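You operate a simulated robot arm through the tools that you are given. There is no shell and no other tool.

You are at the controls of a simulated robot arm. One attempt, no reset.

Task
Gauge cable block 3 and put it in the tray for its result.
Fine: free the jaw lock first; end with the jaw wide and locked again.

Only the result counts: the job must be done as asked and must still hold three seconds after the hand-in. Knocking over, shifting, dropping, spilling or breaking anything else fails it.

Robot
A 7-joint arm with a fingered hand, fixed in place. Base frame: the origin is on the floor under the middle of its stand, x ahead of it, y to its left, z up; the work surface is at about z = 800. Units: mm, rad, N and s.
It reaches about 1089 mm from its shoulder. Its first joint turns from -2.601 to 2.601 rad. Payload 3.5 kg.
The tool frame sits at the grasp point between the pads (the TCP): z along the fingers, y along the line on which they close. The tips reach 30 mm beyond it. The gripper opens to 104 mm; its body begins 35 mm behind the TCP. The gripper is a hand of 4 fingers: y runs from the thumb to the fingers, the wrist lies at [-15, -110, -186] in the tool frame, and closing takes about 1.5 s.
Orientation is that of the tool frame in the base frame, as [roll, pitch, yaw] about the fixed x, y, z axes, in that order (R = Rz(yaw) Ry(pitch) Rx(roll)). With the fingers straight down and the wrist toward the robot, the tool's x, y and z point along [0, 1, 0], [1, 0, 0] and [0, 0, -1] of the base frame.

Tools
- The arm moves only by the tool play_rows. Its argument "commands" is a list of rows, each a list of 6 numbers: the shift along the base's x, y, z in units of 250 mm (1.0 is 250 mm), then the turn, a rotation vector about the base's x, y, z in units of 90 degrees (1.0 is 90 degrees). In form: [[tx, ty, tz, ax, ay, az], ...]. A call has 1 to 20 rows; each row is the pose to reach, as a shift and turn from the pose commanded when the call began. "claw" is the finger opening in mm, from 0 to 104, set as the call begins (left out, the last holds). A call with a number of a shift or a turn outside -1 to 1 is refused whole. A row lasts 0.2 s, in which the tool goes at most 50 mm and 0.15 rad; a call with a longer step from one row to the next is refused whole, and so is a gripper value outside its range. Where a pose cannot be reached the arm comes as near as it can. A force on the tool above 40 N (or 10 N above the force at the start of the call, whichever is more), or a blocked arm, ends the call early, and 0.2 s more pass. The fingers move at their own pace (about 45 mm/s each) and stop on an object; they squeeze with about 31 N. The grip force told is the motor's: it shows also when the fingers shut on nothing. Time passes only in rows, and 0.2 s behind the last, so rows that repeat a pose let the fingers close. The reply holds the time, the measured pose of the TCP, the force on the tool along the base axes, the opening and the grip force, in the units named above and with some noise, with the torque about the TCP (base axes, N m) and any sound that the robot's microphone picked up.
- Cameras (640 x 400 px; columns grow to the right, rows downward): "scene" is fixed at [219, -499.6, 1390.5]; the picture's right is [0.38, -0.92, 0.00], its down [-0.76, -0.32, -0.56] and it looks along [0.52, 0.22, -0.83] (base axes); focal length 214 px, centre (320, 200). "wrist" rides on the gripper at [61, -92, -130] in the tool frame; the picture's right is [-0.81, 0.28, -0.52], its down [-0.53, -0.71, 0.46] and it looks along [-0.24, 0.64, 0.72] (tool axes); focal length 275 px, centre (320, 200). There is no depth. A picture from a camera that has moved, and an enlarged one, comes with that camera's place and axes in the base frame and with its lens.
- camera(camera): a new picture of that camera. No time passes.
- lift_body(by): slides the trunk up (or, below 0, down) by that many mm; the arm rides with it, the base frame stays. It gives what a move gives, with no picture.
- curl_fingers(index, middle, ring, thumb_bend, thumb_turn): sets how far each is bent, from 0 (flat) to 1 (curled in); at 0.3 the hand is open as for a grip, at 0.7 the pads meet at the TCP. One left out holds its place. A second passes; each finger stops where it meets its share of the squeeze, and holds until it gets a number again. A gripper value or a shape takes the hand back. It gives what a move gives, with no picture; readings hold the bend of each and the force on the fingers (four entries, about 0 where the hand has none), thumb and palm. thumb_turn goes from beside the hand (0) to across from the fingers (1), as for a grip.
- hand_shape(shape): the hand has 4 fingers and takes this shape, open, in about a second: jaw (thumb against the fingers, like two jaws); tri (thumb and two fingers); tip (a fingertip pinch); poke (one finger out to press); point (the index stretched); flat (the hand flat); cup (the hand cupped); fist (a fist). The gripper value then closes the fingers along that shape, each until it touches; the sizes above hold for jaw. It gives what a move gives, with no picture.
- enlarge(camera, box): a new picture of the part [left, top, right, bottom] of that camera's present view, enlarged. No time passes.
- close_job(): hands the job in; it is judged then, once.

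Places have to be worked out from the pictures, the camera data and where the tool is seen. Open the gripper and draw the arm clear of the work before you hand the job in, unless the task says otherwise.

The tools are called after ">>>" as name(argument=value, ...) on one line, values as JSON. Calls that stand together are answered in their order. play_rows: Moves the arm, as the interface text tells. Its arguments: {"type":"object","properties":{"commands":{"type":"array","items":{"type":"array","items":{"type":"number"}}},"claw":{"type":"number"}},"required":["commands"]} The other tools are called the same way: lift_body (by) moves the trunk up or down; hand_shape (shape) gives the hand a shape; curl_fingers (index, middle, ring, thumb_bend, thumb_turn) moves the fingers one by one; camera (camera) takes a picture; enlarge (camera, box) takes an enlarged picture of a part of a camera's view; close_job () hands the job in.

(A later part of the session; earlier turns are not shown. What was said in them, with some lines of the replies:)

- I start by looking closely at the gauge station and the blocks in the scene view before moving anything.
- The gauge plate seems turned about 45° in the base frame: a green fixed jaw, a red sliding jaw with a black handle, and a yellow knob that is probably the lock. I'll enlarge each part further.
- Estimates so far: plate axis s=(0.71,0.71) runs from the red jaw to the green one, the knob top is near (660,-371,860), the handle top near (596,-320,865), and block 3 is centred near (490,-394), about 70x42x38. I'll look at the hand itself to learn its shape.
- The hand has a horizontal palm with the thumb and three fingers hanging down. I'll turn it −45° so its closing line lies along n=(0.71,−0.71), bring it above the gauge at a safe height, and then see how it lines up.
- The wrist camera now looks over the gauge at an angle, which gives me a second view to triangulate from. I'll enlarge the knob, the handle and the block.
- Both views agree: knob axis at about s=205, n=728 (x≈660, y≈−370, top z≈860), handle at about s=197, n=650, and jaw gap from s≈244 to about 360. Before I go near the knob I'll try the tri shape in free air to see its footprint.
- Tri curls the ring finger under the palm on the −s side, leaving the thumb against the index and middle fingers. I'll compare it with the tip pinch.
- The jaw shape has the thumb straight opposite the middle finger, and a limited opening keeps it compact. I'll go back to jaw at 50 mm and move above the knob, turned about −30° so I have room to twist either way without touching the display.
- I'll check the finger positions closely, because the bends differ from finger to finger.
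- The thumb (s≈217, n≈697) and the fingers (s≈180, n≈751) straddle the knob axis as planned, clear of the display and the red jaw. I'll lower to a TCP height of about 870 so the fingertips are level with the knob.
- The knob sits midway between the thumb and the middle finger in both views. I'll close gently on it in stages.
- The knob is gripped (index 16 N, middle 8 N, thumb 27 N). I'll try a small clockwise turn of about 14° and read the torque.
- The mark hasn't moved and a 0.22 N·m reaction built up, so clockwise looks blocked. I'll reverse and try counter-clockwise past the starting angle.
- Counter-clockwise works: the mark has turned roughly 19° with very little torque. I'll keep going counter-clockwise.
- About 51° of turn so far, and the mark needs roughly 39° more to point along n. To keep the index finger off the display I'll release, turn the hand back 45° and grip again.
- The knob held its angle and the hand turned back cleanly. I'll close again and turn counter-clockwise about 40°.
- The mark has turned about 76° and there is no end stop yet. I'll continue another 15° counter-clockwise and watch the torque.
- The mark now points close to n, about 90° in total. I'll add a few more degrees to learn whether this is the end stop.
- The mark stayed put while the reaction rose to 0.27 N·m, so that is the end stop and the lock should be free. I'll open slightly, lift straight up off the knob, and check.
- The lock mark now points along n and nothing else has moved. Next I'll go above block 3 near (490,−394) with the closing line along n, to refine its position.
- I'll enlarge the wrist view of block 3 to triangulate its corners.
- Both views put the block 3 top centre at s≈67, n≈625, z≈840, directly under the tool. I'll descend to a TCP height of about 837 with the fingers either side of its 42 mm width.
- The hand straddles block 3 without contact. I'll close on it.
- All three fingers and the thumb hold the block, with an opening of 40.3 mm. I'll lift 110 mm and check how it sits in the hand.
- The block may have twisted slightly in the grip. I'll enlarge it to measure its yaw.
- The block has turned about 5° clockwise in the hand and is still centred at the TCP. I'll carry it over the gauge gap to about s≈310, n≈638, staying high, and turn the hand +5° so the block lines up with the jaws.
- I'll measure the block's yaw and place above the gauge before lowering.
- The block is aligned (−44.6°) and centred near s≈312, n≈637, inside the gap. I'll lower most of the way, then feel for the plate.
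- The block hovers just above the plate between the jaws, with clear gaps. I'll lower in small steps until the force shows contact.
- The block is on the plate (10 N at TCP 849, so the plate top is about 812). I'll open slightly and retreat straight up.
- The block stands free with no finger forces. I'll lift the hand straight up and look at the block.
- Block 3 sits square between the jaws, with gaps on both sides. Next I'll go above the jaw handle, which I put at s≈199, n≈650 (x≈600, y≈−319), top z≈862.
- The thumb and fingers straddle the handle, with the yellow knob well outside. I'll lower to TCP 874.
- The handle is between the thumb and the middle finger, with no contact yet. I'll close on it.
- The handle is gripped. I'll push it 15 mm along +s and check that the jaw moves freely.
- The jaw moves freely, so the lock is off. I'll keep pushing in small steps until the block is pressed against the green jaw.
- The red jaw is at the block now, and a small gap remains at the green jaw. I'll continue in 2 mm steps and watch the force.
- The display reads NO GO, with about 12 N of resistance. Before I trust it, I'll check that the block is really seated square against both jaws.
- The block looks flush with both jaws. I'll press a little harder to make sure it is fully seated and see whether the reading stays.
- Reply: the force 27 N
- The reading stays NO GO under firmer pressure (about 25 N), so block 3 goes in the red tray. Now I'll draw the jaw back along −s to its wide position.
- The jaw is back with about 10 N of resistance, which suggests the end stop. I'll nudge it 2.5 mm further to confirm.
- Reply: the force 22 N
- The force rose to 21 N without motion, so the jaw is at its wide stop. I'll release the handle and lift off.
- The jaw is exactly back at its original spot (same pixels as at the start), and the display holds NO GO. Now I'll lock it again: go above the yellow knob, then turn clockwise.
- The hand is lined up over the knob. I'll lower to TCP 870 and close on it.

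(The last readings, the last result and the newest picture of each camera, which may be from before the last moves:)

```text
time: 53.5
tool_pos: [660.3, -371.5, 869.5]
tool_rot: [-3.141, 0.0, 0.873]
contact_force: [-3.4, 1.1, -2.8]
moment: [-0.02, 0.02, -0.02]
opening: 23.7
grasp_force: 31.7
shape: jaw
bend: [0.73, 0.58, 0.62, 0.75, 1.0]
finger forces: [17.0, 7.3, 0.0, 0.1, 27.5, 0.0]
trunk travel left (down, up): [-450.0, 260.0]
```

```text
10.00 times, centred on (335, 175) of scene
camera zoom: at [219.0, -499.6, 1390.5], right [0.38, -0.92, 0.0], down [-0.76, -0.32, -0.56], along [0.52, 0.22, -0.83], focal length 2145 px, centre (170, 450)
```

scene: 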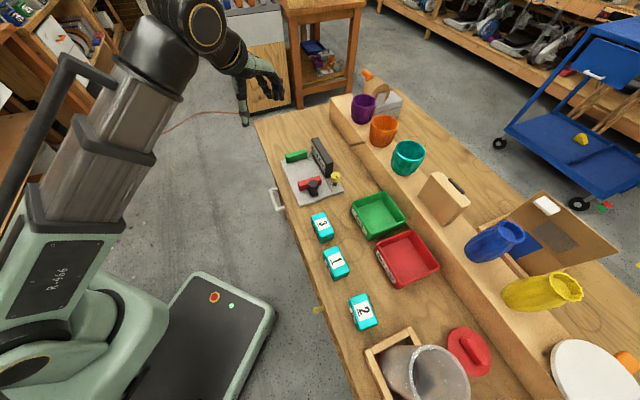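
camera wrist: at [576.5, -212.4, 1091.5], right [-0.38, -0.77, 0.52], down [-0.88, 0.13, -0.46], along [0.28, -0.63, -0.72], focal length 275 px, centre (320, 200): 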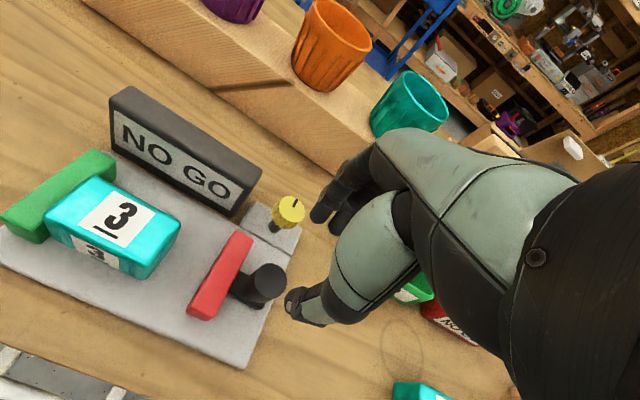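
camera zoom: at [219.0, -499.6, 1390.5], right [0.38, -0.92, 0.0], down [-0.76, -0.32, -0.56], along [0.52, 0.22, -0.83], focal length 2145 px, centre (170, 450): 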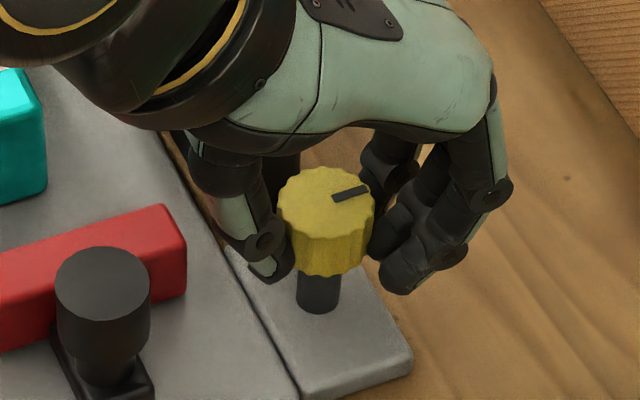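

The knob is gripped, with the mark still at the free position. I'll turn clockwise about 54°.

>>> play_rows(commands=[[0, 0, 0, 0, 0, -0.05], [0, 0, 0, 0, 0, -0.1], [0, 0, 0, 0, 0, -0.15], [0, 0, 0, 0, 0, -0.2], [0, 0, 0, 0, 0, -0.25], [0, 0, 0, 0, 0, -0.3], [0, 0, 0, 0, 0, -0.35], [0, 0, 0, 0, 0, -0.4], [0, 0, 0, 0, 0, -0.45], [0, 0, 0, 0, 0, -0.5], [0, 0, 0, 0, 0, -0.55], [0, 0, 0, 0, 0, -0.6], [0, 0, 0, 0, 0, -0.6]])

>>> enlarge(camera="scene", box=[310, 155, 360, 195])

>>> camera(camera="wrist")

```text
time: 56.3
tool_pos: [658.6, -371.0, 869.1]
tool_rot: [-3.139, 0.001, -0.071]
contact_force: [4.6, 10.1, -3.8]
moment: [0.25, -0.11, 0.03]
opening: 23.1
grasp_force: 31.0
shape: jaw
bend: [0.73, 0.59, 0.62, 0.74, 1.0]
finger forces: [16.3, 5.9, 0.0, 0.1, 32.7, 0.1]
trunk travel left (down, up): [-450.0, 260.0]
```

```text
10.00 times, centred on (335, 175) of scene
camera zoom: at [219.0, -499.6, 1390.5], right [0.38, -0.92, 0.0], down [-0.76, -0.32, -0.56], along [0.52, 0.22, -0.83], focal length 2145 px, centre (170, 450)
```

zoom: 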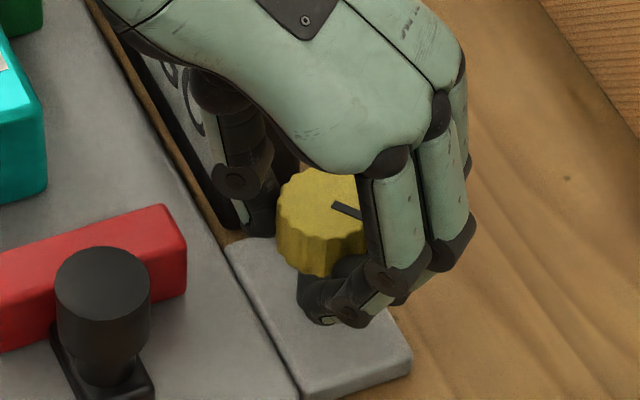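

```text
taken
camera wrist: at [727.4, -282.7, 999.8], right [-0.83, -0.22, 0.52], down [-0.48, 0.75, -0.46], along [-0.29, -0.63, -0.72], focal length 275 px, centre (320, 200)
```

wrist: 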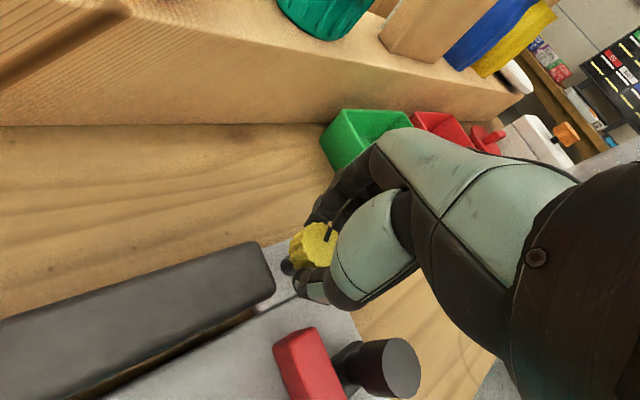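

The knob has turned about 57° clockwise. I'll release, turn the hand back and regrip for the rest.

>>> play_rows(commands=[[0, 0, 0, 0, 0, 0], [0, 0, 0, 0, 0, 0], [0, 0, 0, 0, 0, 0], [0, 0, 0, 0, 0, 0.08], [0, 0, 0, 0, 0, 0.16], [0, 0, 0, 0, 0, 0.24], [0, 0, 0, 0, 0, 0.32], [0, 0, 0, 0, 0, 0.4], [0, 0, 0, 0, 0, 0.48], [0, 0, 0, 0, 0, 0.55], [0, 0, 0, 0, 0, 0.55]], claw=50)

>>> enlarge(camera="scene", box=[310, 155, 360, 195])

```text
time: 58.7
tool_pos: [659.2, -370.5, 868.9]
tool_rot: [3.141, 0.001, 0.797]
contact_force: [-0.2, -0.5, -1.5]
moment: [-0.02, -0.01, 0.0]
opening: 49.4
grasp_force: 0.0
shape: jaw
bend: [0.74, 0.45, 0.42, 0.71, 1.0]
finger forces: [0.1, 0.0, 0.0, 0.1, 0.1, 0.0]
trunk travel left (down, up): [-450.0, 260.0]
```

```text
10.00 times, centred on (335, 175) of scene
camera zoom: at [219.0, -499.6, 1390.5], right [0.38, -0.92, 0.0], down [-0.76, -0.32, -0.56], along [0.52, 0.22, -0.83], focal length 2145 px, centre (170, 450)
```

zoom: 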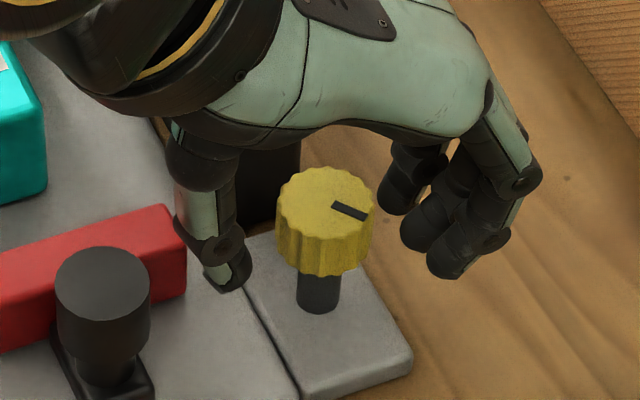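

About 38° remain. I'll close and turn clockwise 45°, expecting to meet the locked stop.

>>> play_rows(commands=[[0, 0, 0, 0, 0, 0], [0, 0, 0, 0, 0, 0], [0, 0, 0, 0, 0, 0], [0, 0, 0, 0, 0, 0], [0, 0, 0, 0, 0, -0.05], [0, 0, 0, 0, 0, -0.1], [0, 0, 0, 0, 0, -0.15], [0, 0, 0, 0, 0, -0.2], [0, 0, 0, 0, 0, -0.25], [0, 0, 0, 0, 0, -0.3], [0, 0, 0, 0, 0, -0.35], [0, 0, 0, 0, 0, -0.4], [0, 0, 0, 0, 0, -0.43], [0, 0, 0, 0, 0, -0.43]], claw=20)

>>> enlarge(camera="scene", box=[310, 155, 360, 195])

```text
time: 61.7
tool_pos: [660.4, -370.9, 869.1]
tool_rot: [-3.141, 0.0, 0.12]
contact_force: [2.9, 10.4, -0.5]
moment: [0.22, -0.12, 0.07]
opening: 23.4
grasp_force: 30.3
shape: jaw
bend: [0.73, 0.58, 0.62, 0.74, 1.0]
finger forces: [17.0, 5.9, 0.0, 0.1, 32.8, 0.1]
trunk travel left (down, up): [-450.0, 260.0]
```

```text
10.00 times, centred on (335, 175) of scene
camera zoom: at [219.0, -499.6, 1390.5], right [0.38, -0.92, 0.0], down [-0.76, -0.32, -0.56], along [0.52, 0.22, -0.83], focal length 2145 px, centre (170, 450)
```

zoom: 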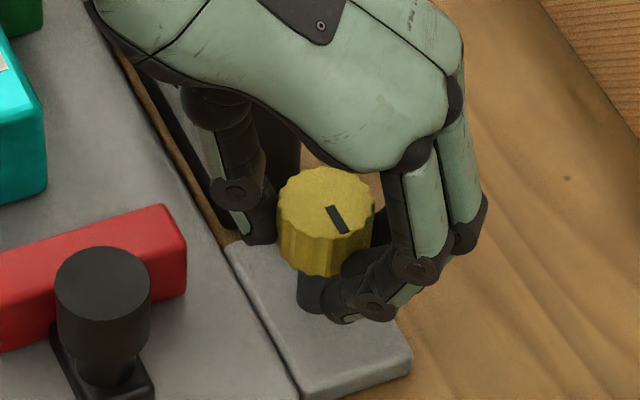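

The mark is essentially back at the locked angle. I'll turn a few more degrees to seat it against the stop.

>>> play_rows(commands=[[0, 0, 0, 0, 0, -0.04], [0, 0, 0, 0, 0, -0.08], [0, 0, 0, 0, 0, -0.12], [0, 0, 0, 0, 0, -0.12]])

>>> enlarge(camera="scene", box=[310, 155, 360, 195])

```text
time: 62.7
tool_pos: [659.7, -371.0, 869.0]
tool_rot: [-3.141, 0.001, -0.068]
contact_force: [13.1, 8.3, -1.5]
moment: [0.2, -0.29, 0.19]
opening: 22.7
grasp_force: 31.3
shape: jaw
bend: [0.73, 0.58, 0.62, 0.74, 1.0]
finger forces: [17.6, 6.8, 0.1, 0.0, 31.9, 0.1]
trunk travel left (down, up): [-450.0, 260.0]
```

```text
10.00 times, centred on (335, 175) of scene
camera zoom: at [219.0, -499.6, 1390.5], right [0.38, -0.92, 0.0], down [-0.76, -0.32, -0.56], along [0.52, 0.22, -0.83], focal length 2145 px, centre (170, 450)
```

zoom: 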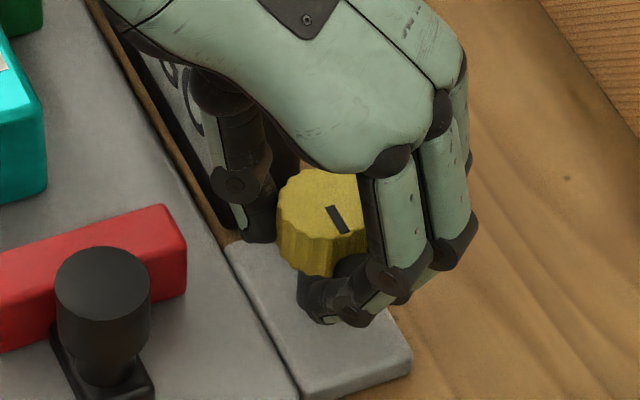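

Reaction is 0.19 N·m with the mark unchanged, so it is at the locked stop. I'll release and lift straight up.

>>> play_rows(commands=[[0, 0, 0, 0, 0, 0], [0, 0, 0, 0, 0, 0], [0, 0, 0, 0, 0, 0], [0, 0, 0.06, 0, 0, 0], [0, 0, 0.14, 0, 0, 0], [0, 0, 0.24, 0, 0, 0], [0, 0, 0.34, 0, 0, 0], [0, 0, 0.34, 0, 0, 0]], claw=44)

>>> enlarge(camera="scene", box=[295, 160, 350, 200])

```text
time: 64.5
tool_pos: [658.9, -371.4, 952.6]
tool_rot: [3.14, 0.001, -0.07]
contact_force: [0.2, -0.7, -0.2]
moment: [0.04, -0.02, -0.01]
opening: 43.7
grasp_force: 0.1
shape: jaw
bend: [0.74, 0.48, 0.45, 0.72, 1.0]
finger forces: [0.0, 0.0, 0.0, 0.0, 0.0, 0.0]
trunk travel left (down, up): [-450.0, 260.0]
```

```text
10.00 times, centred on (322, 180) of scene
camera zoom: at [219.0, -499.6, 1390.5], right [0.38, -0.92, 0.0], down [-0.76, -0.32, -0.56], along [0.52, 0.22, -0.83], focal length 2145 px, centre (295, 400)
```

zoom: 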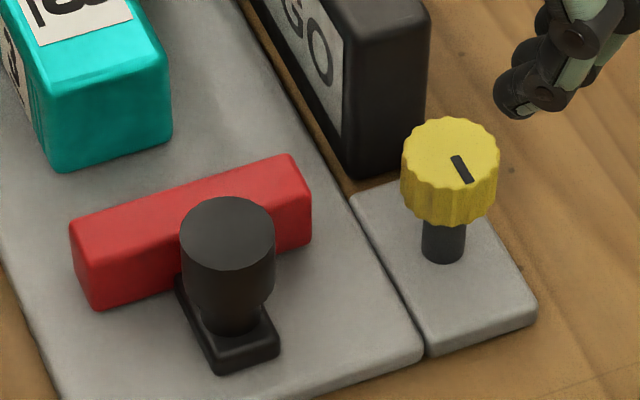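

The jaw and knob now match their starting appearance exactly, so the jaw is wide and locked. I'll locate block 3 for pick-up from the scene view.

>>> enlarge(camera="scene", box=[275, 130, 345, 180])

>>> camera(camera="scene")

```text
8.00 times, centred on (310, 155) of scene
camera zoom: at [219.0, -499.6, 1390.5], right [0.38, -0.92, 0.0], down [-0.76, -0.32, -0.56], along [0.52, 0.22, -0.83], focal length 1716 px, centre (400, 560)
```

zoom: 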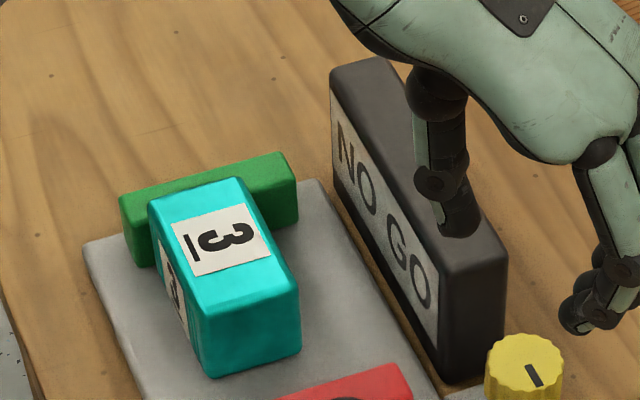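

```text
taken
```

scene: 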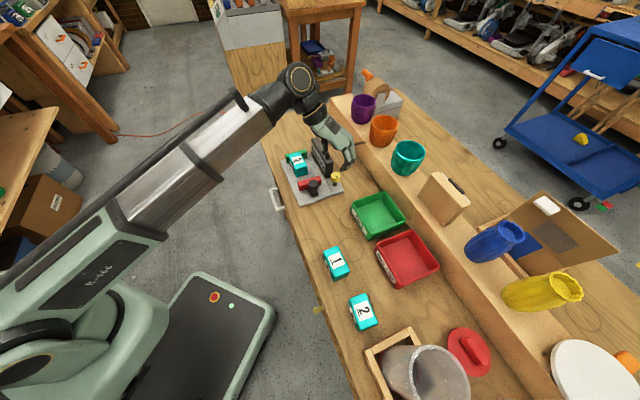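

Block 3 is centred at s≈323, n≈638.5, against the green jaw. I'll move above it, offset 7 mm toward −s so the index finger clears the green jaw, with the hand squared to the jaws.

>>> play_rows(commands=[[0.008, 0.07, 0, 0, 0, 0.075], [0.016, 0.15, 0, 0, 0, 0.15], [0.025, 0.23, 0, 0, 0, 0.225], [0.034, 0.31, 0, 0, 0, 0.3], [0.043, 0.4, 0, 0, 0, 0.38], [0.052, 0.49, 0, 0, 0, 0.46], [0.06, 0.573, 0, 0, 0, 0.544], [0.06, 0.573, 0, 0, 0, 0.544], [0.06, 0.573, 0, 0, 0, 0.544]], claw=62)

>>> camera(camera="wrist")

>>> enlarge(camera="scene", box=[265, 115, 355, 185])

```text
time: 66.5
tool_pos: [674.9, -227.1, 955.3]
tool_rot: [3.141, -0.001, 0.785]
contact_force: [-0.3, 0.4, 0.4]
moment: [0.0, 0.01, -0.01]
opening: 61.5
grasp_force: 0.1
shape: jaw
bend: [0.29, 0.41, 0.37, 0.65, 1.0]
finger forces: [0.1, 0.0, 0.0, 0.0, 0.0, 0.0]
trunk travel left (down, up): [-450.0, 260.0]
```

```text
taken
camera wrist: at [652.8, -118.6, 1084.8], right [-0.38, -0.77, 0.52], down [-0.88, 0.13, -0.46], along [0.28, -0.63, -0.72], focal length 275 px, centre (320, 200)
```

wrist: 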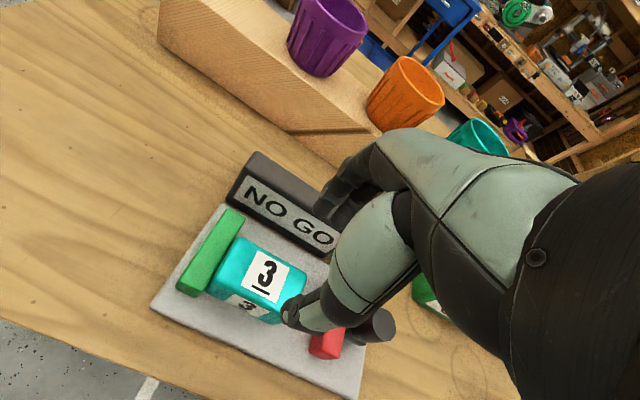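

```text
5.71 times, centred on (310, 150) of scene
camera zoom: at [219.0, -499.6, 1390.5], right [0.38, -0.92, 0.0], down [-0.76, -0.32, -0.56], along [0.52, 0.22, -0.83], focal length 1226 px, centre (377, 486)
```

zoom: 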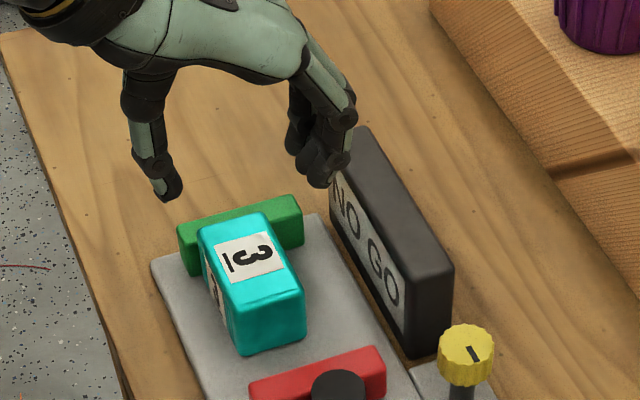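

The hand is aligned over the block. I'll set the opening to 58 first, where the fingers settled well before, and then descend to TCP 850.

>>> play_rows(commands=[[0, 0, 0, 0, 0, 0], [0, 0, 0, 0, 0, 0], [0, 0, 0, 0, 0, 0], [0, 0, -0.1, 0, 0, 0], [0, 0, -0.2, 0, 0, 0], [0, 0, -0.28, 0, 0, 0], [0, 0, -0.28, 0, 0, 0]], claw=58)

>>> enlarge(camera="scene", box=[265, 115, 355, 185])

>>> enlarge(camera="wrist", box=[180, 140, 400, 360])

```text
time: 68.1
tool_pos: [673.7, -226.4, 883.7]
tool_rot: [-3.141, -0.002, 0.784]
contact_force: [-0.9, 0.8, 0.3]
moment: [-0.02, 0.02, -0.01]
opening: 58.4
grasp_force: 0.0
shape: jaw
bend: [0.74, 0.42, 0.39, 0.67, 1.0]
finger forces: [0.1, 0.0, 0.1, 0.0, 0.1, 0.1]
trunk travel left (down, up): [-450.0, 260.0]
```

```text
5.71 times, centred on (310, 150) of scene
camera zoom: at [219.0, -499.6, 1390.5], right [0.38, -0.92, 0.0], down [-0.76, -0.32, -0.56], along [0.52, 0.22, -0.83], focal length 1226 px, centre (377, 486)
```

zoom: 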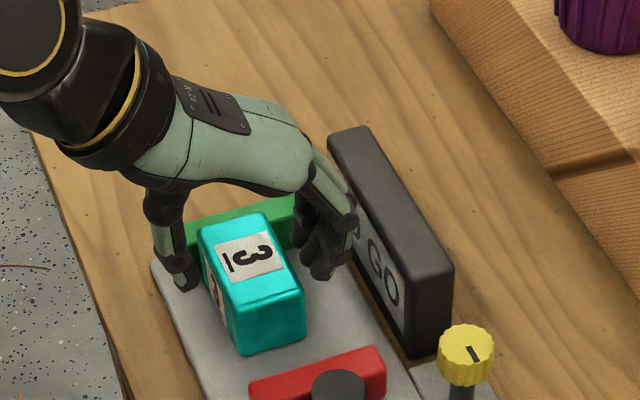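

```text
1.82 times, centred on (290, 250) of wrist
camera zoom: at [652.3, -118.9, 1014.1], right [-0.38, -0.77, 0.52], down [-0.88, 0.13, -0.46], along [0.28, -0.63, -0.72], focal length 500 px, centre (374, 109)
```

zoom: 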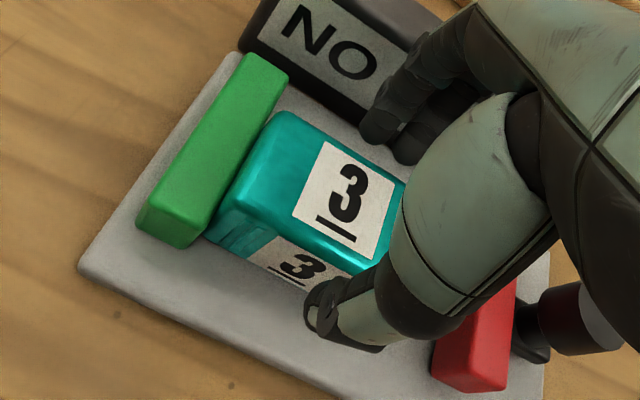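

The fingertips are just above block-top level and straddle it cleanly. I'll go down the remaining 34 mm.

>>> play_rows(commands=[[0, 0, -0.03, 0, 0, 0], [0, 0, -0.06, 0, 0, 0], [0, 0, -0.09, 0, 0, 0], [0, 0, -0.12, 0, 0, 0], [0, 0, -0.136, 0, 0, 0], [0, 0, -0.136, 0, 0, 0]])

>>> enlarge(camera="wrist", box=[180, 140, 400, 360])

```text
time: 69.5
tool_pos: [675.3, -227.4, 850.1]
tool_rot: [-3.139, 0.0, 0.785]
contact_force: [-0.4, 0.4, 0.2]
moment: [-0.02, -0.02, -0.01]
opening: 58.3
grasp_force: 0.0
shape: jaw
bend: [0.74, 0.42, 0.39, 0.67, 1.0]
finger forces: [0.1, 0.0, 0.0, 0.0, 0.0, 0.0]
trunk travel left (down, up): [-450.0, 260.0]
```

```text
1.82 times, centred on (290, 250) of wrist
camera zoom: at [652.4, -118.9, 980.7], right [-0.38, -0.77, 0.52], down [-0.88, 0.13, -0.46], along [0.28, -0.63, -0.72], focal length 500 px, centre (374, 109)
```

zoom: 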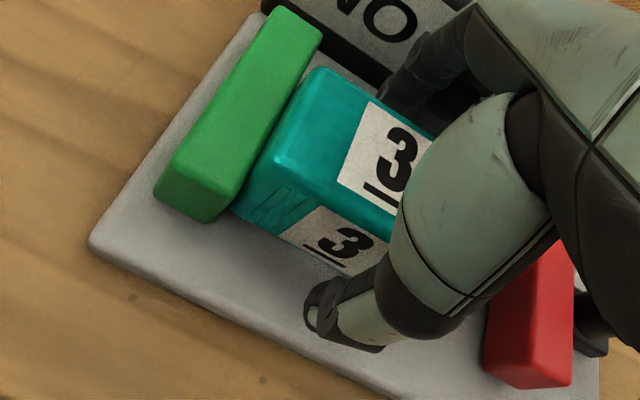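

No contact so far. I'll close on the block.

>>> play_rows(commands=[[0, 0, 0, 0, 0, 0], [0, 0, 0, 0, 0, 0], [0, 0, 0, 0, 0, 0], [0, 0, 0, 0, 0, 0], [0, 0, 0, 0, 0, 0], [0, 0, 0, 0, 0, 0]], claw=25)

>>> enlarge(camera="wrist", box=[180, 140, 400, 360])

>>> enlarge(camera="scene", box=[265, 115, 355, 185])

```text
time: 70.9
tool_pos: [673.4, -227.5, 850.0]
tool_rot: [-3.141, 0.0, 0.785]
contact_force: [-1.4, -1.2, -0.4]
moment: [-0.02, 0.04, 0.05]
opening: 40.0
grasp_force: 30.9
shape: jaw
bend: [0.74, 0.51, 0.49, 0.72, 1.0]
finger forces: [15.7, 8.4, 3.9, 0.0, 28.3, 0.0]
trunk travel left (down, up): [-450.0, 260.0]
```

```text
1.82 times, centred on (290, 250) of wrist
camera zoom: at [652.3, -119.0, 980.7], right [-0.38, -0.77, 0.52], down [-0.88, 0.13, -0.46], along [0.28, -0.63, -0.72], focal length 500 px, centre (374, 109)
```

zoom: 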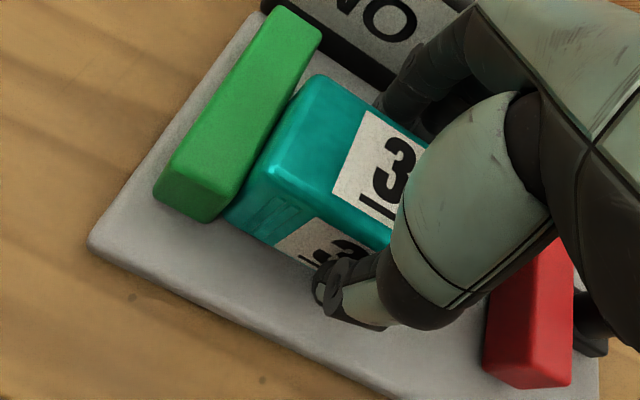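

```text
5.71 times, centred on (310, 150) of scene
camera zoom: at [219.0, -499.6, 1390.5], right [0.38, -0.92, 0.0], down [-0.76, -0.32, -0.56], along [0.52, 0.22, -0.83], focal length 1226 px, centre (377, 486)
```

zoom: 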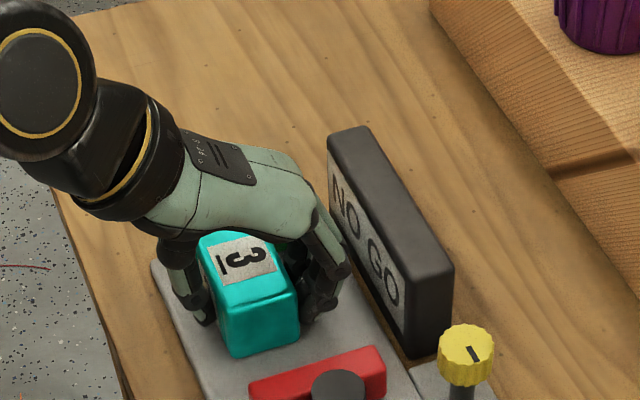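

Block 3 is held firmly. Before carrying it, I'll measure the red tray from the scene view.

>>> enlarge(camera="scene", box=[365, 220, 445, 295])

>>> enlarge(camera="scene", box=[340, 160, 560, 330])

```text
5.33 times, centred on (405, 258) of scene
camera zoom: at [219.0, -499.6, 1390.5], right [0.38, -0.92, 0.0], down [-0.76, -0.32, -0.56], along [0.52, 0.22, -0.83], focal length 1144 px, centre (-133, -107)
```

zoom: 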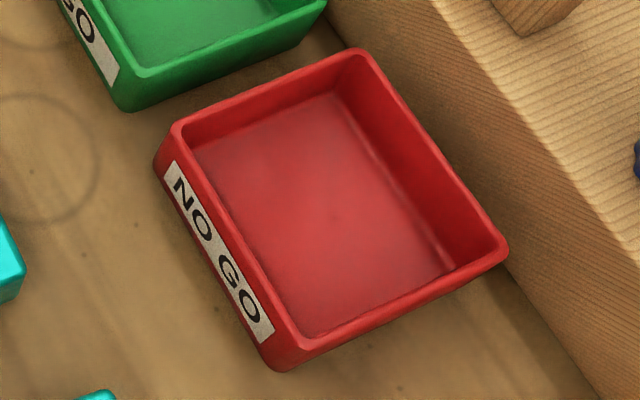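

```text
2.35 times, centred on (450, 245) of scene
camera zoom: at [219.0, -499.6, 1390.5], right [0.38, -0.92, 0.0], down [-0.76, -0.32, -0.56], along [0.52, 0.22, -0.83], focal length 505 px, centre (14, 94)
```

zoom: 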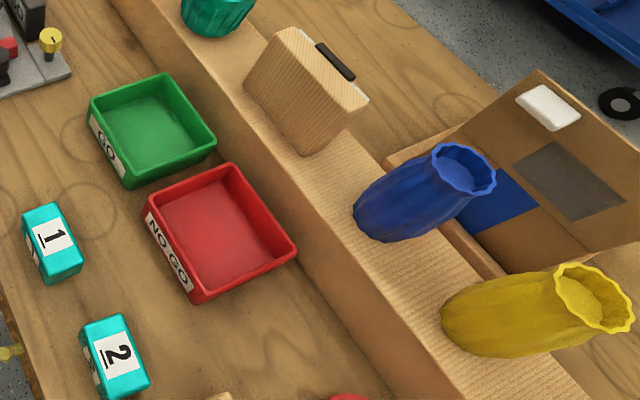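

Red tray: it spans about s −163..−47 and n 740..853 with its rim near z 840, so its centre is s≈−105, n≈797. First I'll ease the block off the green jaw and lift it.

>>> play_rows(commands=[[-0.006, -0.006, 0.006, 0, 0, 0], [-0.01, -0.01, 0.03, 0, 0, 0], [-0.012, -0.012, 0.08, 0, 0, 0], [-0.012, -0.012, 0.16, 0, 0, 0], [-0.012, -0.012, 0.26, 0, 0, 0], [-0.012, -0.012, 0.36, 0, 0, 0], [-0.012, -0.012, 0.46, 0, 0, 0], [-0.012, -0.012, 0.46, 0, 0, 0]])

>>> enlarge(camera="scene", box=[265, 100, 365, 190])

>>> camera(camera="wrist")

```text
time: 72.7
tool_pos: [672.8, -230.8, 964.7]
tool_rot: [-3.141, 0.0, 0.784]
contact_force: [0.3, 0.1, -1.1]
moment: [-0.03, -0.01, 0.02]
opening: 40.2
grasp_force: 31.5
shape: jaw
bend: [0.74, 0.51, 0.5, 0.72, 1.0]
finger forces: [16.4, 8.1, 3.9, 0.0, 28.4, 0.0]
trunk travel left (down, up): [-450.0, 260.0]
```

```text
4.44 times, centred on (315, 145) of scene
camera zoom: at [219.0, -499.6, 1390.5], right [0.38, -0.92, 0.0], down [-0.76, -0.32, -0.56], along [0.52, 0.22, -0.83], focal length 953 px, centre (342, 444)
```

zoom: 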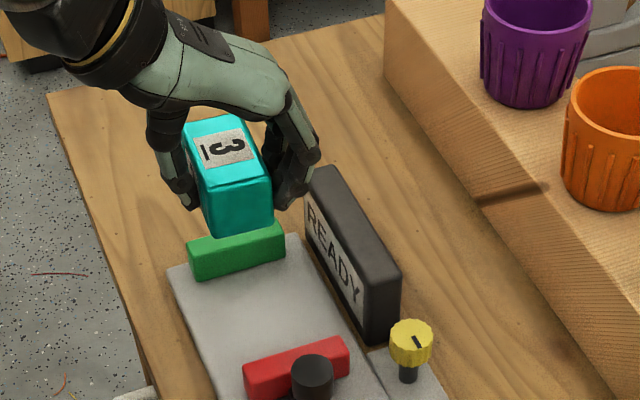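

```text
taken
camera wrist: at [650.1, -121.8, 1095.9], right [-0.38, -0.77, 0.52], down [-0.88, 0.13, -0.46], along [0.28, -0.63, -0.72], focal length 275 px, centre (320, 200)
```

wrist: 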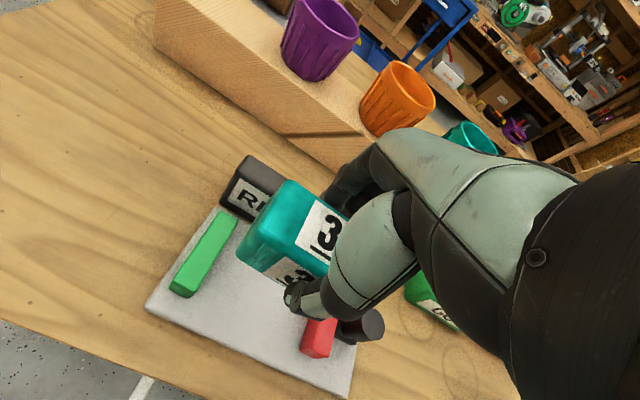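

Block 3 is lifted and the display is back to READY; the result was NO GO. I'll carry it toward the red tray in two stages at this height.

>>> play_rows(commands=[[-0.03, -0.06, 0, 0, 0, 0], [-0.075, -0.16, 0, 0, 0, 0], [-0.13, -0.275, 0, 0, 0, 0], [-0.19, -0.4, 0, 0, 0, 0], [-0.25, -0.53, 0, 0, 0, 0], [-0.31, -0.66, 0, 0, 0, 0], [-0.36, -0.76, 0, 0, 0, 0], [-0.385, -0.815, 0, 0, 0, 0], [-0.385, -0.815, 0, 0, 0, 0]])

>>> play_rows(commands=[[-0.03, -0.06, 0, 0, 0, 0], [-0.075, -0.16, 0, 0, 0, 0], [-0.13, -0.275, 0, 0, 0, 0], [-0.19, -0.4, 0, 0, 0, 0], [-0.25, -0.53, 0, 0, 0, 0], [-0.31, -0.66, 0, 0, 0, 0], [-0.36, -0.76, 0, 0, 0, 0], [-0.385, -0.815, 0, 0, 0, 0], [-0.385, -0.815, 0, 0, 0, 0]])

>>> camera(camera="scene")

>>> camera(camera="wrist")

```text
time: 74.7
tool_pos: [575.6, -434.2, 966.0]
tool_rot: [-3.14, 0.0, 0.785]
contact_force: [-0.9, 0.4, -0.2]
moment: [0.02, -0.01, 0.01]
opening: 40.0
grasp_force: 31.0
shape: jaw
bend: [0.74, 0.51, 0.5, 0.72, 1.0]
finger forces: [16.5, 8.0, 3.9, 0.0, 28.5, 0.1]
trunk travel left (down, up): [-450.0, 260.0]
```

```text
time: 76.7
tool_pos: [480.1, -639.1, 966.0]
tool_rot: [3.141, 0.0, 0.784]
contact_force: [0.0, 0.7, -0.7]
moment: [0.01, 0.02, 0.03]
opening: 39.8
grasp_force: 30.9
shape: jaw
bend: [0.74, 0.51, 0.5, 0.72, 1.0]
finger forces: [16.5, 8.0, 3.8, 0.0, 28.3, 0.0]
trunk travel left (down, up): [-450.0, 260.0]
```

```text
taken
```

scene: 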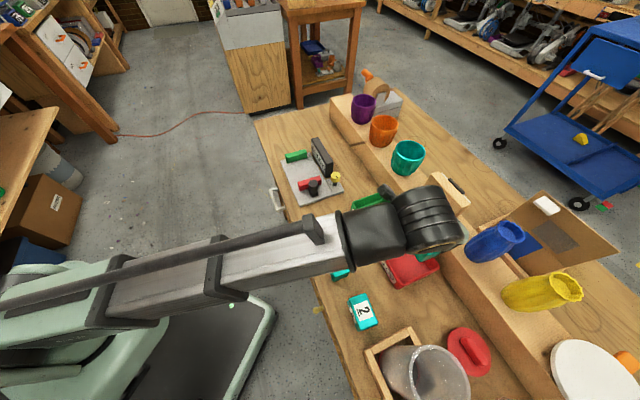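

```text
taken
camera wrist: at [457.5, -529.9, 1096.1], right [-0.38, -0.77, 0.52], down [-0.88, 0.13, -0.46], along [0.28, -0.63, -0.72], focal length 275 px, centre (320, 200)
```

wrist: 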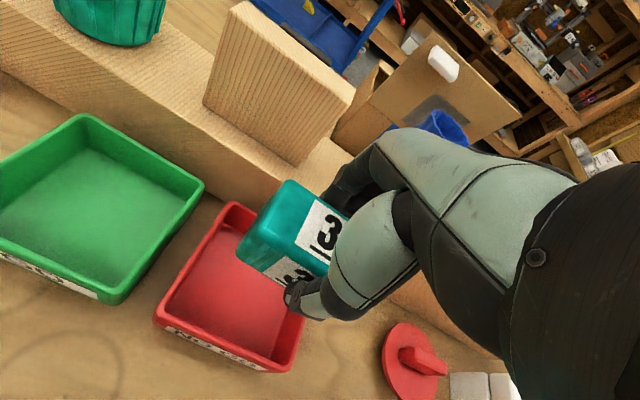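

Both views give the tray's centre at s≈−106, n≈797, and the hand is at s≈−112, n≈791 as planned. I'll lower until the block is just inside the tray, then check the clearances.

>>> play_rows(commands=[[0, 0, -0.08, 0, 0, 0], [0, 0, -0.17, 0, 0, 0], [0, 0, -0.26, 0, 0, 0], [0, 0, -0.34, 0, 0, 0], [0, 0, -0.38, 0, 0, 0], [0, 0, -0.38, 0, 0, 0]])

>>> camera(camera="wrist")

>>> enlarge(camera="wrist", box=[140, 150, 380, 390])

>>> enlarge(camera="scene", box=[340, 180, 480, 300])

```text
time: 78.1
tool_pos: [479.1, -638.7, 869.1]
tool_rot: [-3.14, 0.0, 0.784]
contact_force: [0.3, -0.2, -0.7]
moment: [-0.03, -0.01, -0.02]
opening: 40.0
grasp_force: 30.9
shape: jaw
bend: [0.74, 0.51, 0.5, 0.72, 1.0]
finger forces: [16.6, 8.1, 4.0, 0.0, 28.4, 0.0]
trunk travel left (down, up): [-450.0, 260.0]
```

```text
taken
camera wrist: at [457.3, -530.1, 1000.1], right [-0.38, -0.77, 0.52], down [-0.88, 0.13, -0.46], along [0.28, -0.63, -0.72], focal length 275 px, centre (320, 200)
```

wrist: 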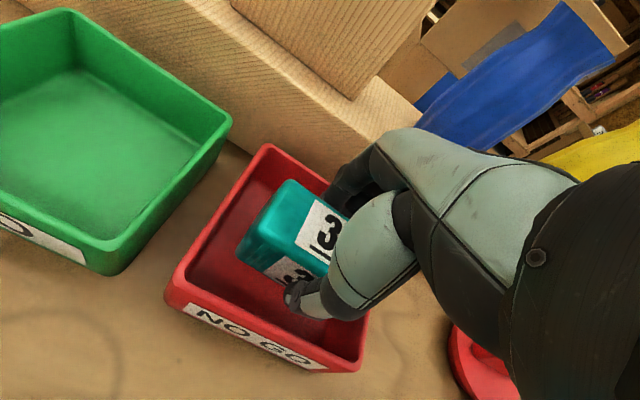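

```text
1.67 times, centred on (260, 270) of wrist
camera zoom: at [457.3, -530.1, 1000.1], right [-0.38, -0.77, 0.52], down [-0.88, 0.13, -0.46], along [0.28, -0.63, -0.72], focal length 459 px, centre (420, 83)
```

zoom: 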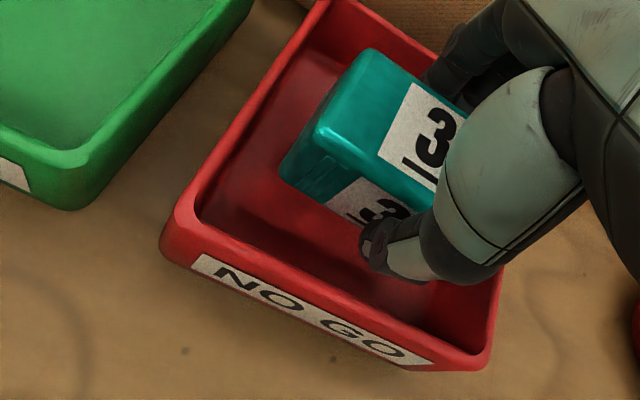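

```text
3.33 times, centred on (410, 240) of scene
camera zoom: at [219.0, -499.6, 1390.5], right [0.38, -0.92, 0.0], down [-0.76, -0.32, -0.56], along [0.52, 0.22, -0.83], focal length 715 px, centre (20, 67)
```

zoom: 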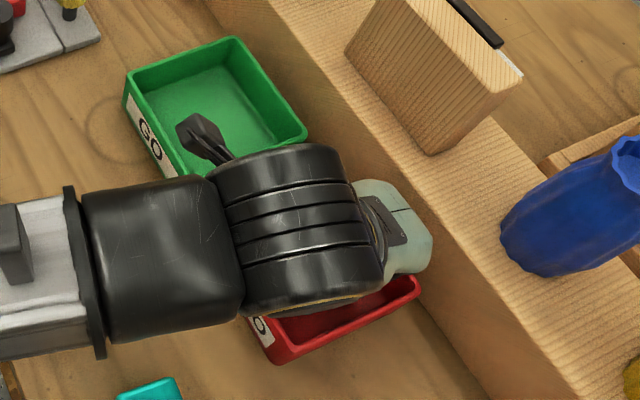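

The block is inside the tray with clearance all round and no forces. I'll shift 2 mm toward the thumb side for finger clearance and keep lowering slowly.

>>> play_rows(commands=[[-0.0057, 0.0057, -0.02, 0, 0, 0], [-0.0057, 0.0057, -0.04, 0, 0, 0], [-0.0057, 0.0057, -0.06, 0, 0, 0], [-0.0057, 0.0057, -0.076, 0, 0, 0], [-0.0057, 0.0057, -0.076, 0, 0, 0]])

>>> enlarge(camera="wrist", box=[140, 150, 380, 390])

```text
time: 79.3
tool_pos: [478.4, -637.0, 851.7]
tool_rot: [3.141, 0.0, 0.784]
contact_force: [0.3, 0.0, -0.8]
moment: [-0.02, 0.0, 0.01]
opening: 39.7
grasp_force: 31.1
shape: jaw
bend: [0.74, 0.51, 0.5, 0.72, 1.0]
finger forces: [16.6, 8.0, 4.0, 0.0, 28.4, 0.0]
trunk travel left (down, up): [-450.0, 260.0]
```

```text
1.67 times, centred on (260, 270) of wrist
camera zoom: at [455.8, -528.3, 981.7], right [-0.38, -0.77, 0.52], down [-0.88, 0.13, -0.46], along [0.28, -0.63, -0.72], focal length 459 px, centre (420, 83)
```

zoom: 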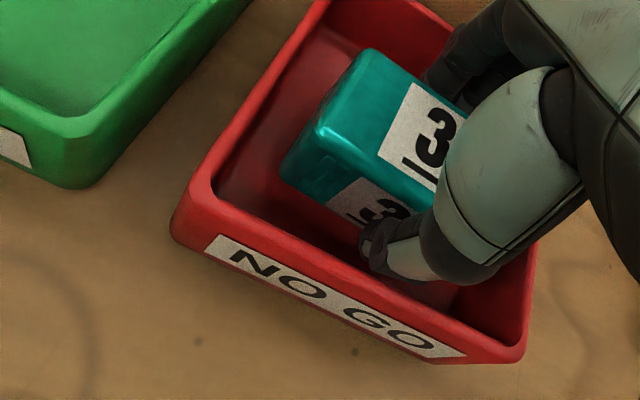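

Still clear. I'll feel for the tray floor in 1.5 mm steps.

>>> play_rows(commands=[[0, 0, -0.006, 0, 0, 0], [0, 0, -0.012, 0, 0, 0], [0, 0, -0.018, 0, 0, 0], [0, 0, -0.018, 0, 0, 0]])

```text
time: 80.3
tool_pos: [477.6, -637.4, 847.4]
tool_rot: [-3.141, 0.0, 0.785]
contact_force: [-0.4, 0.5, -1.1]
moment: [-0.01, 0.02, 0.01]
opening: 40.1
grasp_force: 30.6
shape: jaw
bend: [0.74, 0.51, 0.5, 0.72, 1.0]
finger forces: [16.6, 8.0, 3.8, 0.0, 28.5, 0.0]
trunk travel left (down, up): [-450.0, 260.0]
```

No contact yet at TCP 847, so I'll continue down a little.

>>> play_rows(commands=[[0, 0, -0.005, 0, 0, 0], [0, 0, -0.01, 0, 0, 0], [0, 0, -0.015, 0, 0, 0], [0, 0, -0.015, 0, 0, 0]])

>>> enlarge(camera="wrist", box=[140, 150, 380, 390])

```text
time: 81.3
tool_pos: [479.2, -636.6, 843.0]
tool_rot: [-3.141, -0.001, 0.785]
contact_force: [1.3, -0.6, -0.8]
moment: [0.0, 0.01, -0.03]
opening: 40.3
grasp_force: 30.9
shape: jaw
bend: [0.74, 0.51, 0.5, 0.72, 1.0]
finger forces: [16.8, 8.1, 3.9, 0.0, 28.5, 0.1]
trunk travel left (down, up): [-450.0, 260.0]
```

```text
1.67 times, centred on (260, 270) of wrist
camera zoom: at [455.8, -528.7, 973.6], right [-0.38, -0.77, 0.52], down [-0.88, 0.13, -0.46], along [0.28, -0.63, -0.72], focal length 459 px, centre (420, 83)
```

zoom: 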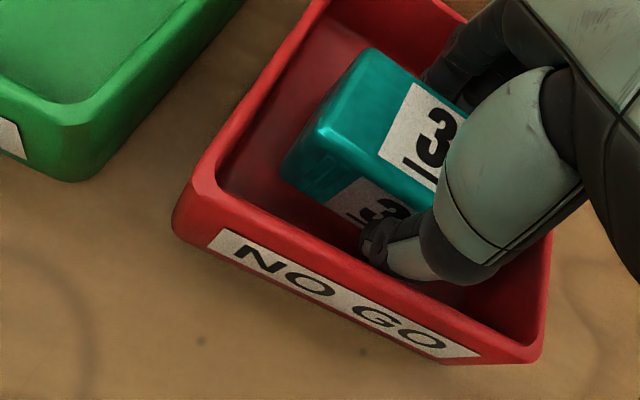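

Still no contact. The block bottom should be within a couple of millimetres of the floor, so I'll go down another 2.5 mm gently.

>>> play_rows(commands=[[0, 0, -0.004, 0, 0, 0], [0, 0, -0.007, 0, 0, 0], [0, 0, -0.01, 0, 0, 0], [0, 0, -0.01, 0, 0, 0]])

```text
time: 82.3
tool_pos: [478.1, -638.0, 841.9]
tool_rot: [3.139, -0.001, 0.785]
contact_force: [1.1, -2.6, 15.7]
moment: [-0.05, 0.01, 0.02]
opening: 40.7
grasp_force: 31.2
shape: jaw
bend: [0.74, 0.51, 0.5, 0.73, 1.0]
finger forces: [18.5, 10.0, 4.7, 0.1, 30.4, 0.0]
trunk travel left (down, up): [-450.0, 260.0]
```

The block is on the tray floor (15.7 N). I'll back off 1 mm and open just a few millimetres so the fingers don't touch the tray walls.

>>> play_rows(commands=[[0, 0, 0.005, 0, 0, 0], [0, 0, 0.006, 0, 0, 0], [0, 0, 0.006, 0, 0, 0], [0, 0, 0.006, 0, 0, 0]], claw=47)

>>> enlarge(camera="wrist", box=[140, 150, 380, 390])

```text
time: 83.3
tool_pos: [477.5, -637.2, 841.9]
tool_rot: [3.141, -0.001, 0.786]
contact_force: [1.1, -1.2, 0.1]
moment: [0.0, -0.04, 0.02]
opening: 46.1
grasp_force: 0.1
shape: jaw
bend: [0.74, 0.47, 0.43, 0.72, 1.0]
finger forces: [0.0, 0.0, 0.1, 0.1, 1.2, 0.0]
trunk travel left (down, up): [-450.0, 260.0]
```

```text
1.67 times, centred on (260, 270) of wrist
camera zoom: at [455.8, -528.4, 972.2], right [-0.38, -0.77, 0.52], down [-0.88, 0.13, -0.45], along [0.28, -0.63, -0.72], focal length 459 px, centre (420, 83)
```

zoom: 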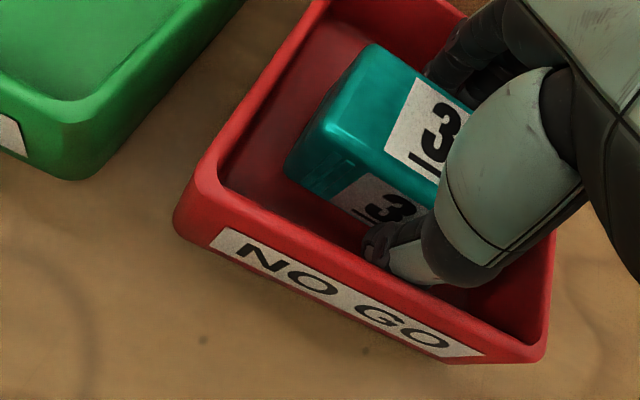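

The fingers have let go; only a trace of force remains on the thumb. I'll rise slowly, straight up.

>>> play_rows(commands=[[-0.003, 0.003, 0.01, 0, 0, 0], [-0.003, 0.003, 0.03, 0, 0, 0], [-0.003, 0.003, 0.06, 0, 0, 0], [-0.003, 0.003, 0.1, 0, 0, 0], [-0.003, 0.003, 0.16, 0, 0, 0], [-0.003, 0.003, 0.16, 0, 0, 0]])

>>> camera(camera="wrist")

```text
time: 84.7
tool_pos: [477.7, -635.4, 883.1]
tool_rot: [3.141, 0.0, 0.785]
contact_force: [-0.8, 0.3, 0.6]
moment: [0.0, -0.01, -0.02]
opening: 46.9
grasp_force: 0.1
shape: jaw
bend: [0.74, 0.47, 0.43, 0.71, 1.0]
finger forces: [0.0, 0.0, 0.1, 0.1, 0.1, 0.0]
trunk travel left (down, up): [-450.0, 260.0]
```

```text
taken
camera wrist: at [454.5, -527.0, 1013.4], right [-0.38, -0.77, 0.52], down [-0.88, 0.13, -0.46], along [0.28, -0.63, -0.72], focal length 275 px, centre (320, 200)
```

wrist: 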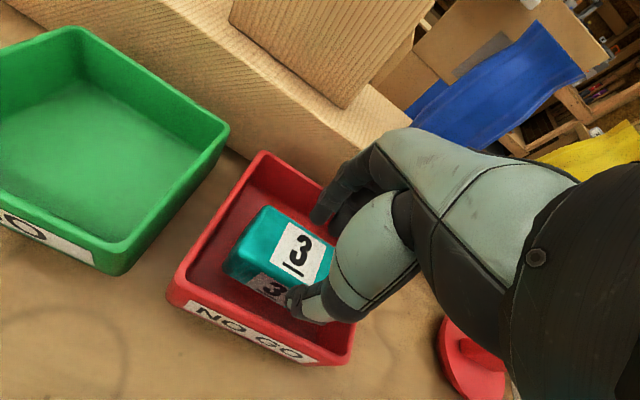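

Block 3 is flat in the red tray and the hand is clear. I'll rise further and draw back over the table, away from the work.

>>> play_rows(commands=[[0, 0, 0.12, 0, 0, 0], [0, 0, 0.26, 0, 0, 0], [0, 0, 0.4, 0, 0, 0], [0, 0, 0.54, 0, 0, 0], [0, 0, 0.68, 0, 0, 0], [0.02, 0.1, 0.8, 0, 0, 0], [0.04, 0.25, 0.86, 0, 0, 0], [0.06, 0.4, 0.88, 0, 0, 0], [0.08, 0.55, 0.88, 0, 0, 0], [0.1, 0.7, 0.88, 0, 0, 0], [0.12, 0.84, 0.88, 0, 0, 0], [0.13, 0.9, 0.88, 0, 0, 0], [0.13, 0.9, 0.88, 0, 0, 0]], claw=47)

>>> camera(camera="scene")

```text
time: 87.5
tool_pos: [510.0, -411.2, 1102.9]
tool_rot: [3.141, 0.0, 0.783]
contact_force: [-0.1, -0.7, 0.2]
moment: [-0.01, 0.0, 0.0]
opening: 46.8
grasp_force: 0.0
shape: jaw
bend: [0.74, 0.47, 0.43, 0.71, 1.0]
finger forces: [0.0, 0.2, 0.0, 0.1, 0.0, 0.1]
trunk travel left (down, up): [-450.0, 260.0]
```

```text
taken
```

scene: 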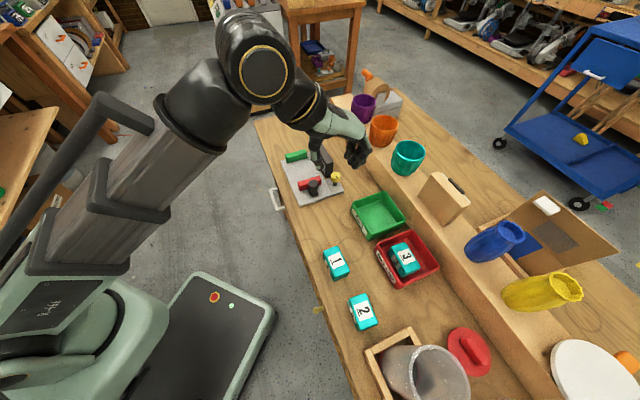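

Block 3 sits in the red tray and everything else is in place. I'll retreat to the start pose with the hand open, then do a final check.

>>> play_rows(commands=[[0.03, 0.08, 0, 0, 0, 0.05], [0.08, 0.2, 0.01, 0, 0, 0.12], [0.13, 0.33, 0.02, 0, 0, 0.19], [0.18, 0.46, 0.03, 0, 0, 0.26], [0.23, 0.59, 0.03, 0, 0, 0.33], [0.28, 0.72, 0.03, 0, 0, 0.4], [0.32, 0.82, 0.03, 0, 0, 0.46], [0.352, 0.89, 0.03, 0, 0, 0.5], [0.352, 0.89, 0.03, 0, 0, 0.5], [0.352, 0.89, 0.03, 0, 0, 0.5]], claw=104)

>>> camera(camera="scene")

>>> enlarge(camera="scene", box=[295, 160, 350, 200])

>>> enlarge(camera="scene", box=[290, 170, 450, 340])

```text
time: 89.7
tool_pos: [596.7, -188.4, 1108.9]
tool_rot: [3.141, 0.0, 1.571]
contact_force: [0.0, -0.3, -0.4]
moment: [-0.02, -0.04, -0.03]
opening: 103.4
grasp_force: 0.1
shape: jaw
bend: [0.3, 0.3, 0.3, 0.3, 0.98]
finger forces: [0.1, 0.1, 0.0, 0.1, 0.0, 0.1]
trunk travel left (down, up): [-450.0, 260.0]
```

```text
taken
```

scene: 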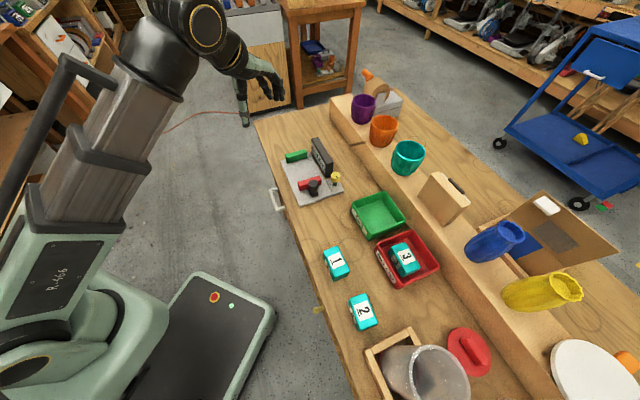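

```text
10.00 times, centred on (322, 180) of scene
camera zoom: at [219.0, -499.6, 1390.5], right [0.38, -0.92, 0.0], down [-0.76, -0.32, -0.56], along [0.52, 0.22, -0.83], focal length 2145 px, centre (295, 400)
```

zoom: 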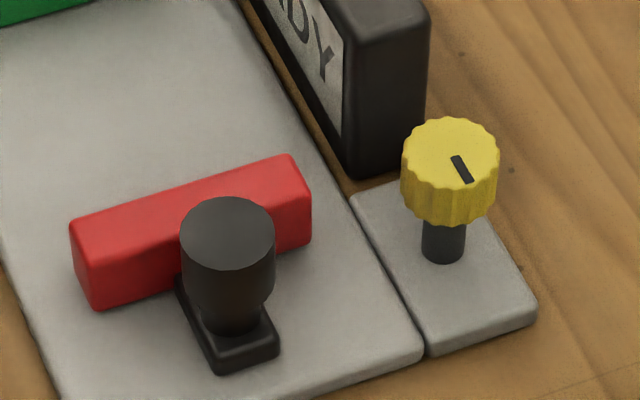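

```text
2.35 times, centred on (370, 255) of scene
camera zoom: at [219.0, -499.6, 1390.5], right [0.38, -0.92, 0.0], down [-0.76, -0.32, -0.56], along [0.52, 0.22, -0.83], focal length 505 px, centre (202, 71)
```

zoom: 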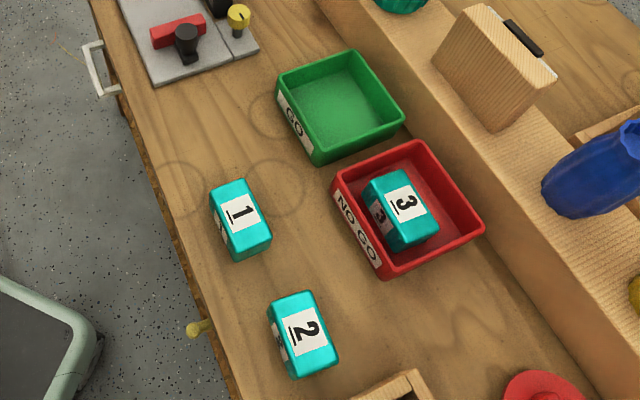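

The final check matches the start: the jaw is wide, the knob is at its locked mark, and blocks 1 and 2 and both trays haven't moved. Block 3, gauged NO GO, lies flat in the red NO GO tray, so I'm handing the job in.

>>> close_job()

```text
The job is handed in.
```

Block 3 gauged **NO GO** and is lying flat in the red NO GO tray. I've handed the job in but have seen no verdict on it.

- **Gauging:** I freed the jaw lock and pressed block 3 lengthwise between the jaws. The display still read NO GO when I pressed harder, to about 25 N. I took its long side as the dimension to gauge, because that side already lined up with the jaws.
- **Jaw and lock:** The jaw is back at its wide stop and the yellow knob is turned back to its locked stop. In the pictures, both match how they looked at the start.
- **Everything else:** Blocks 1 and 2 and both trays look unmoved. The hand is open and back at its start position, clear of the work.
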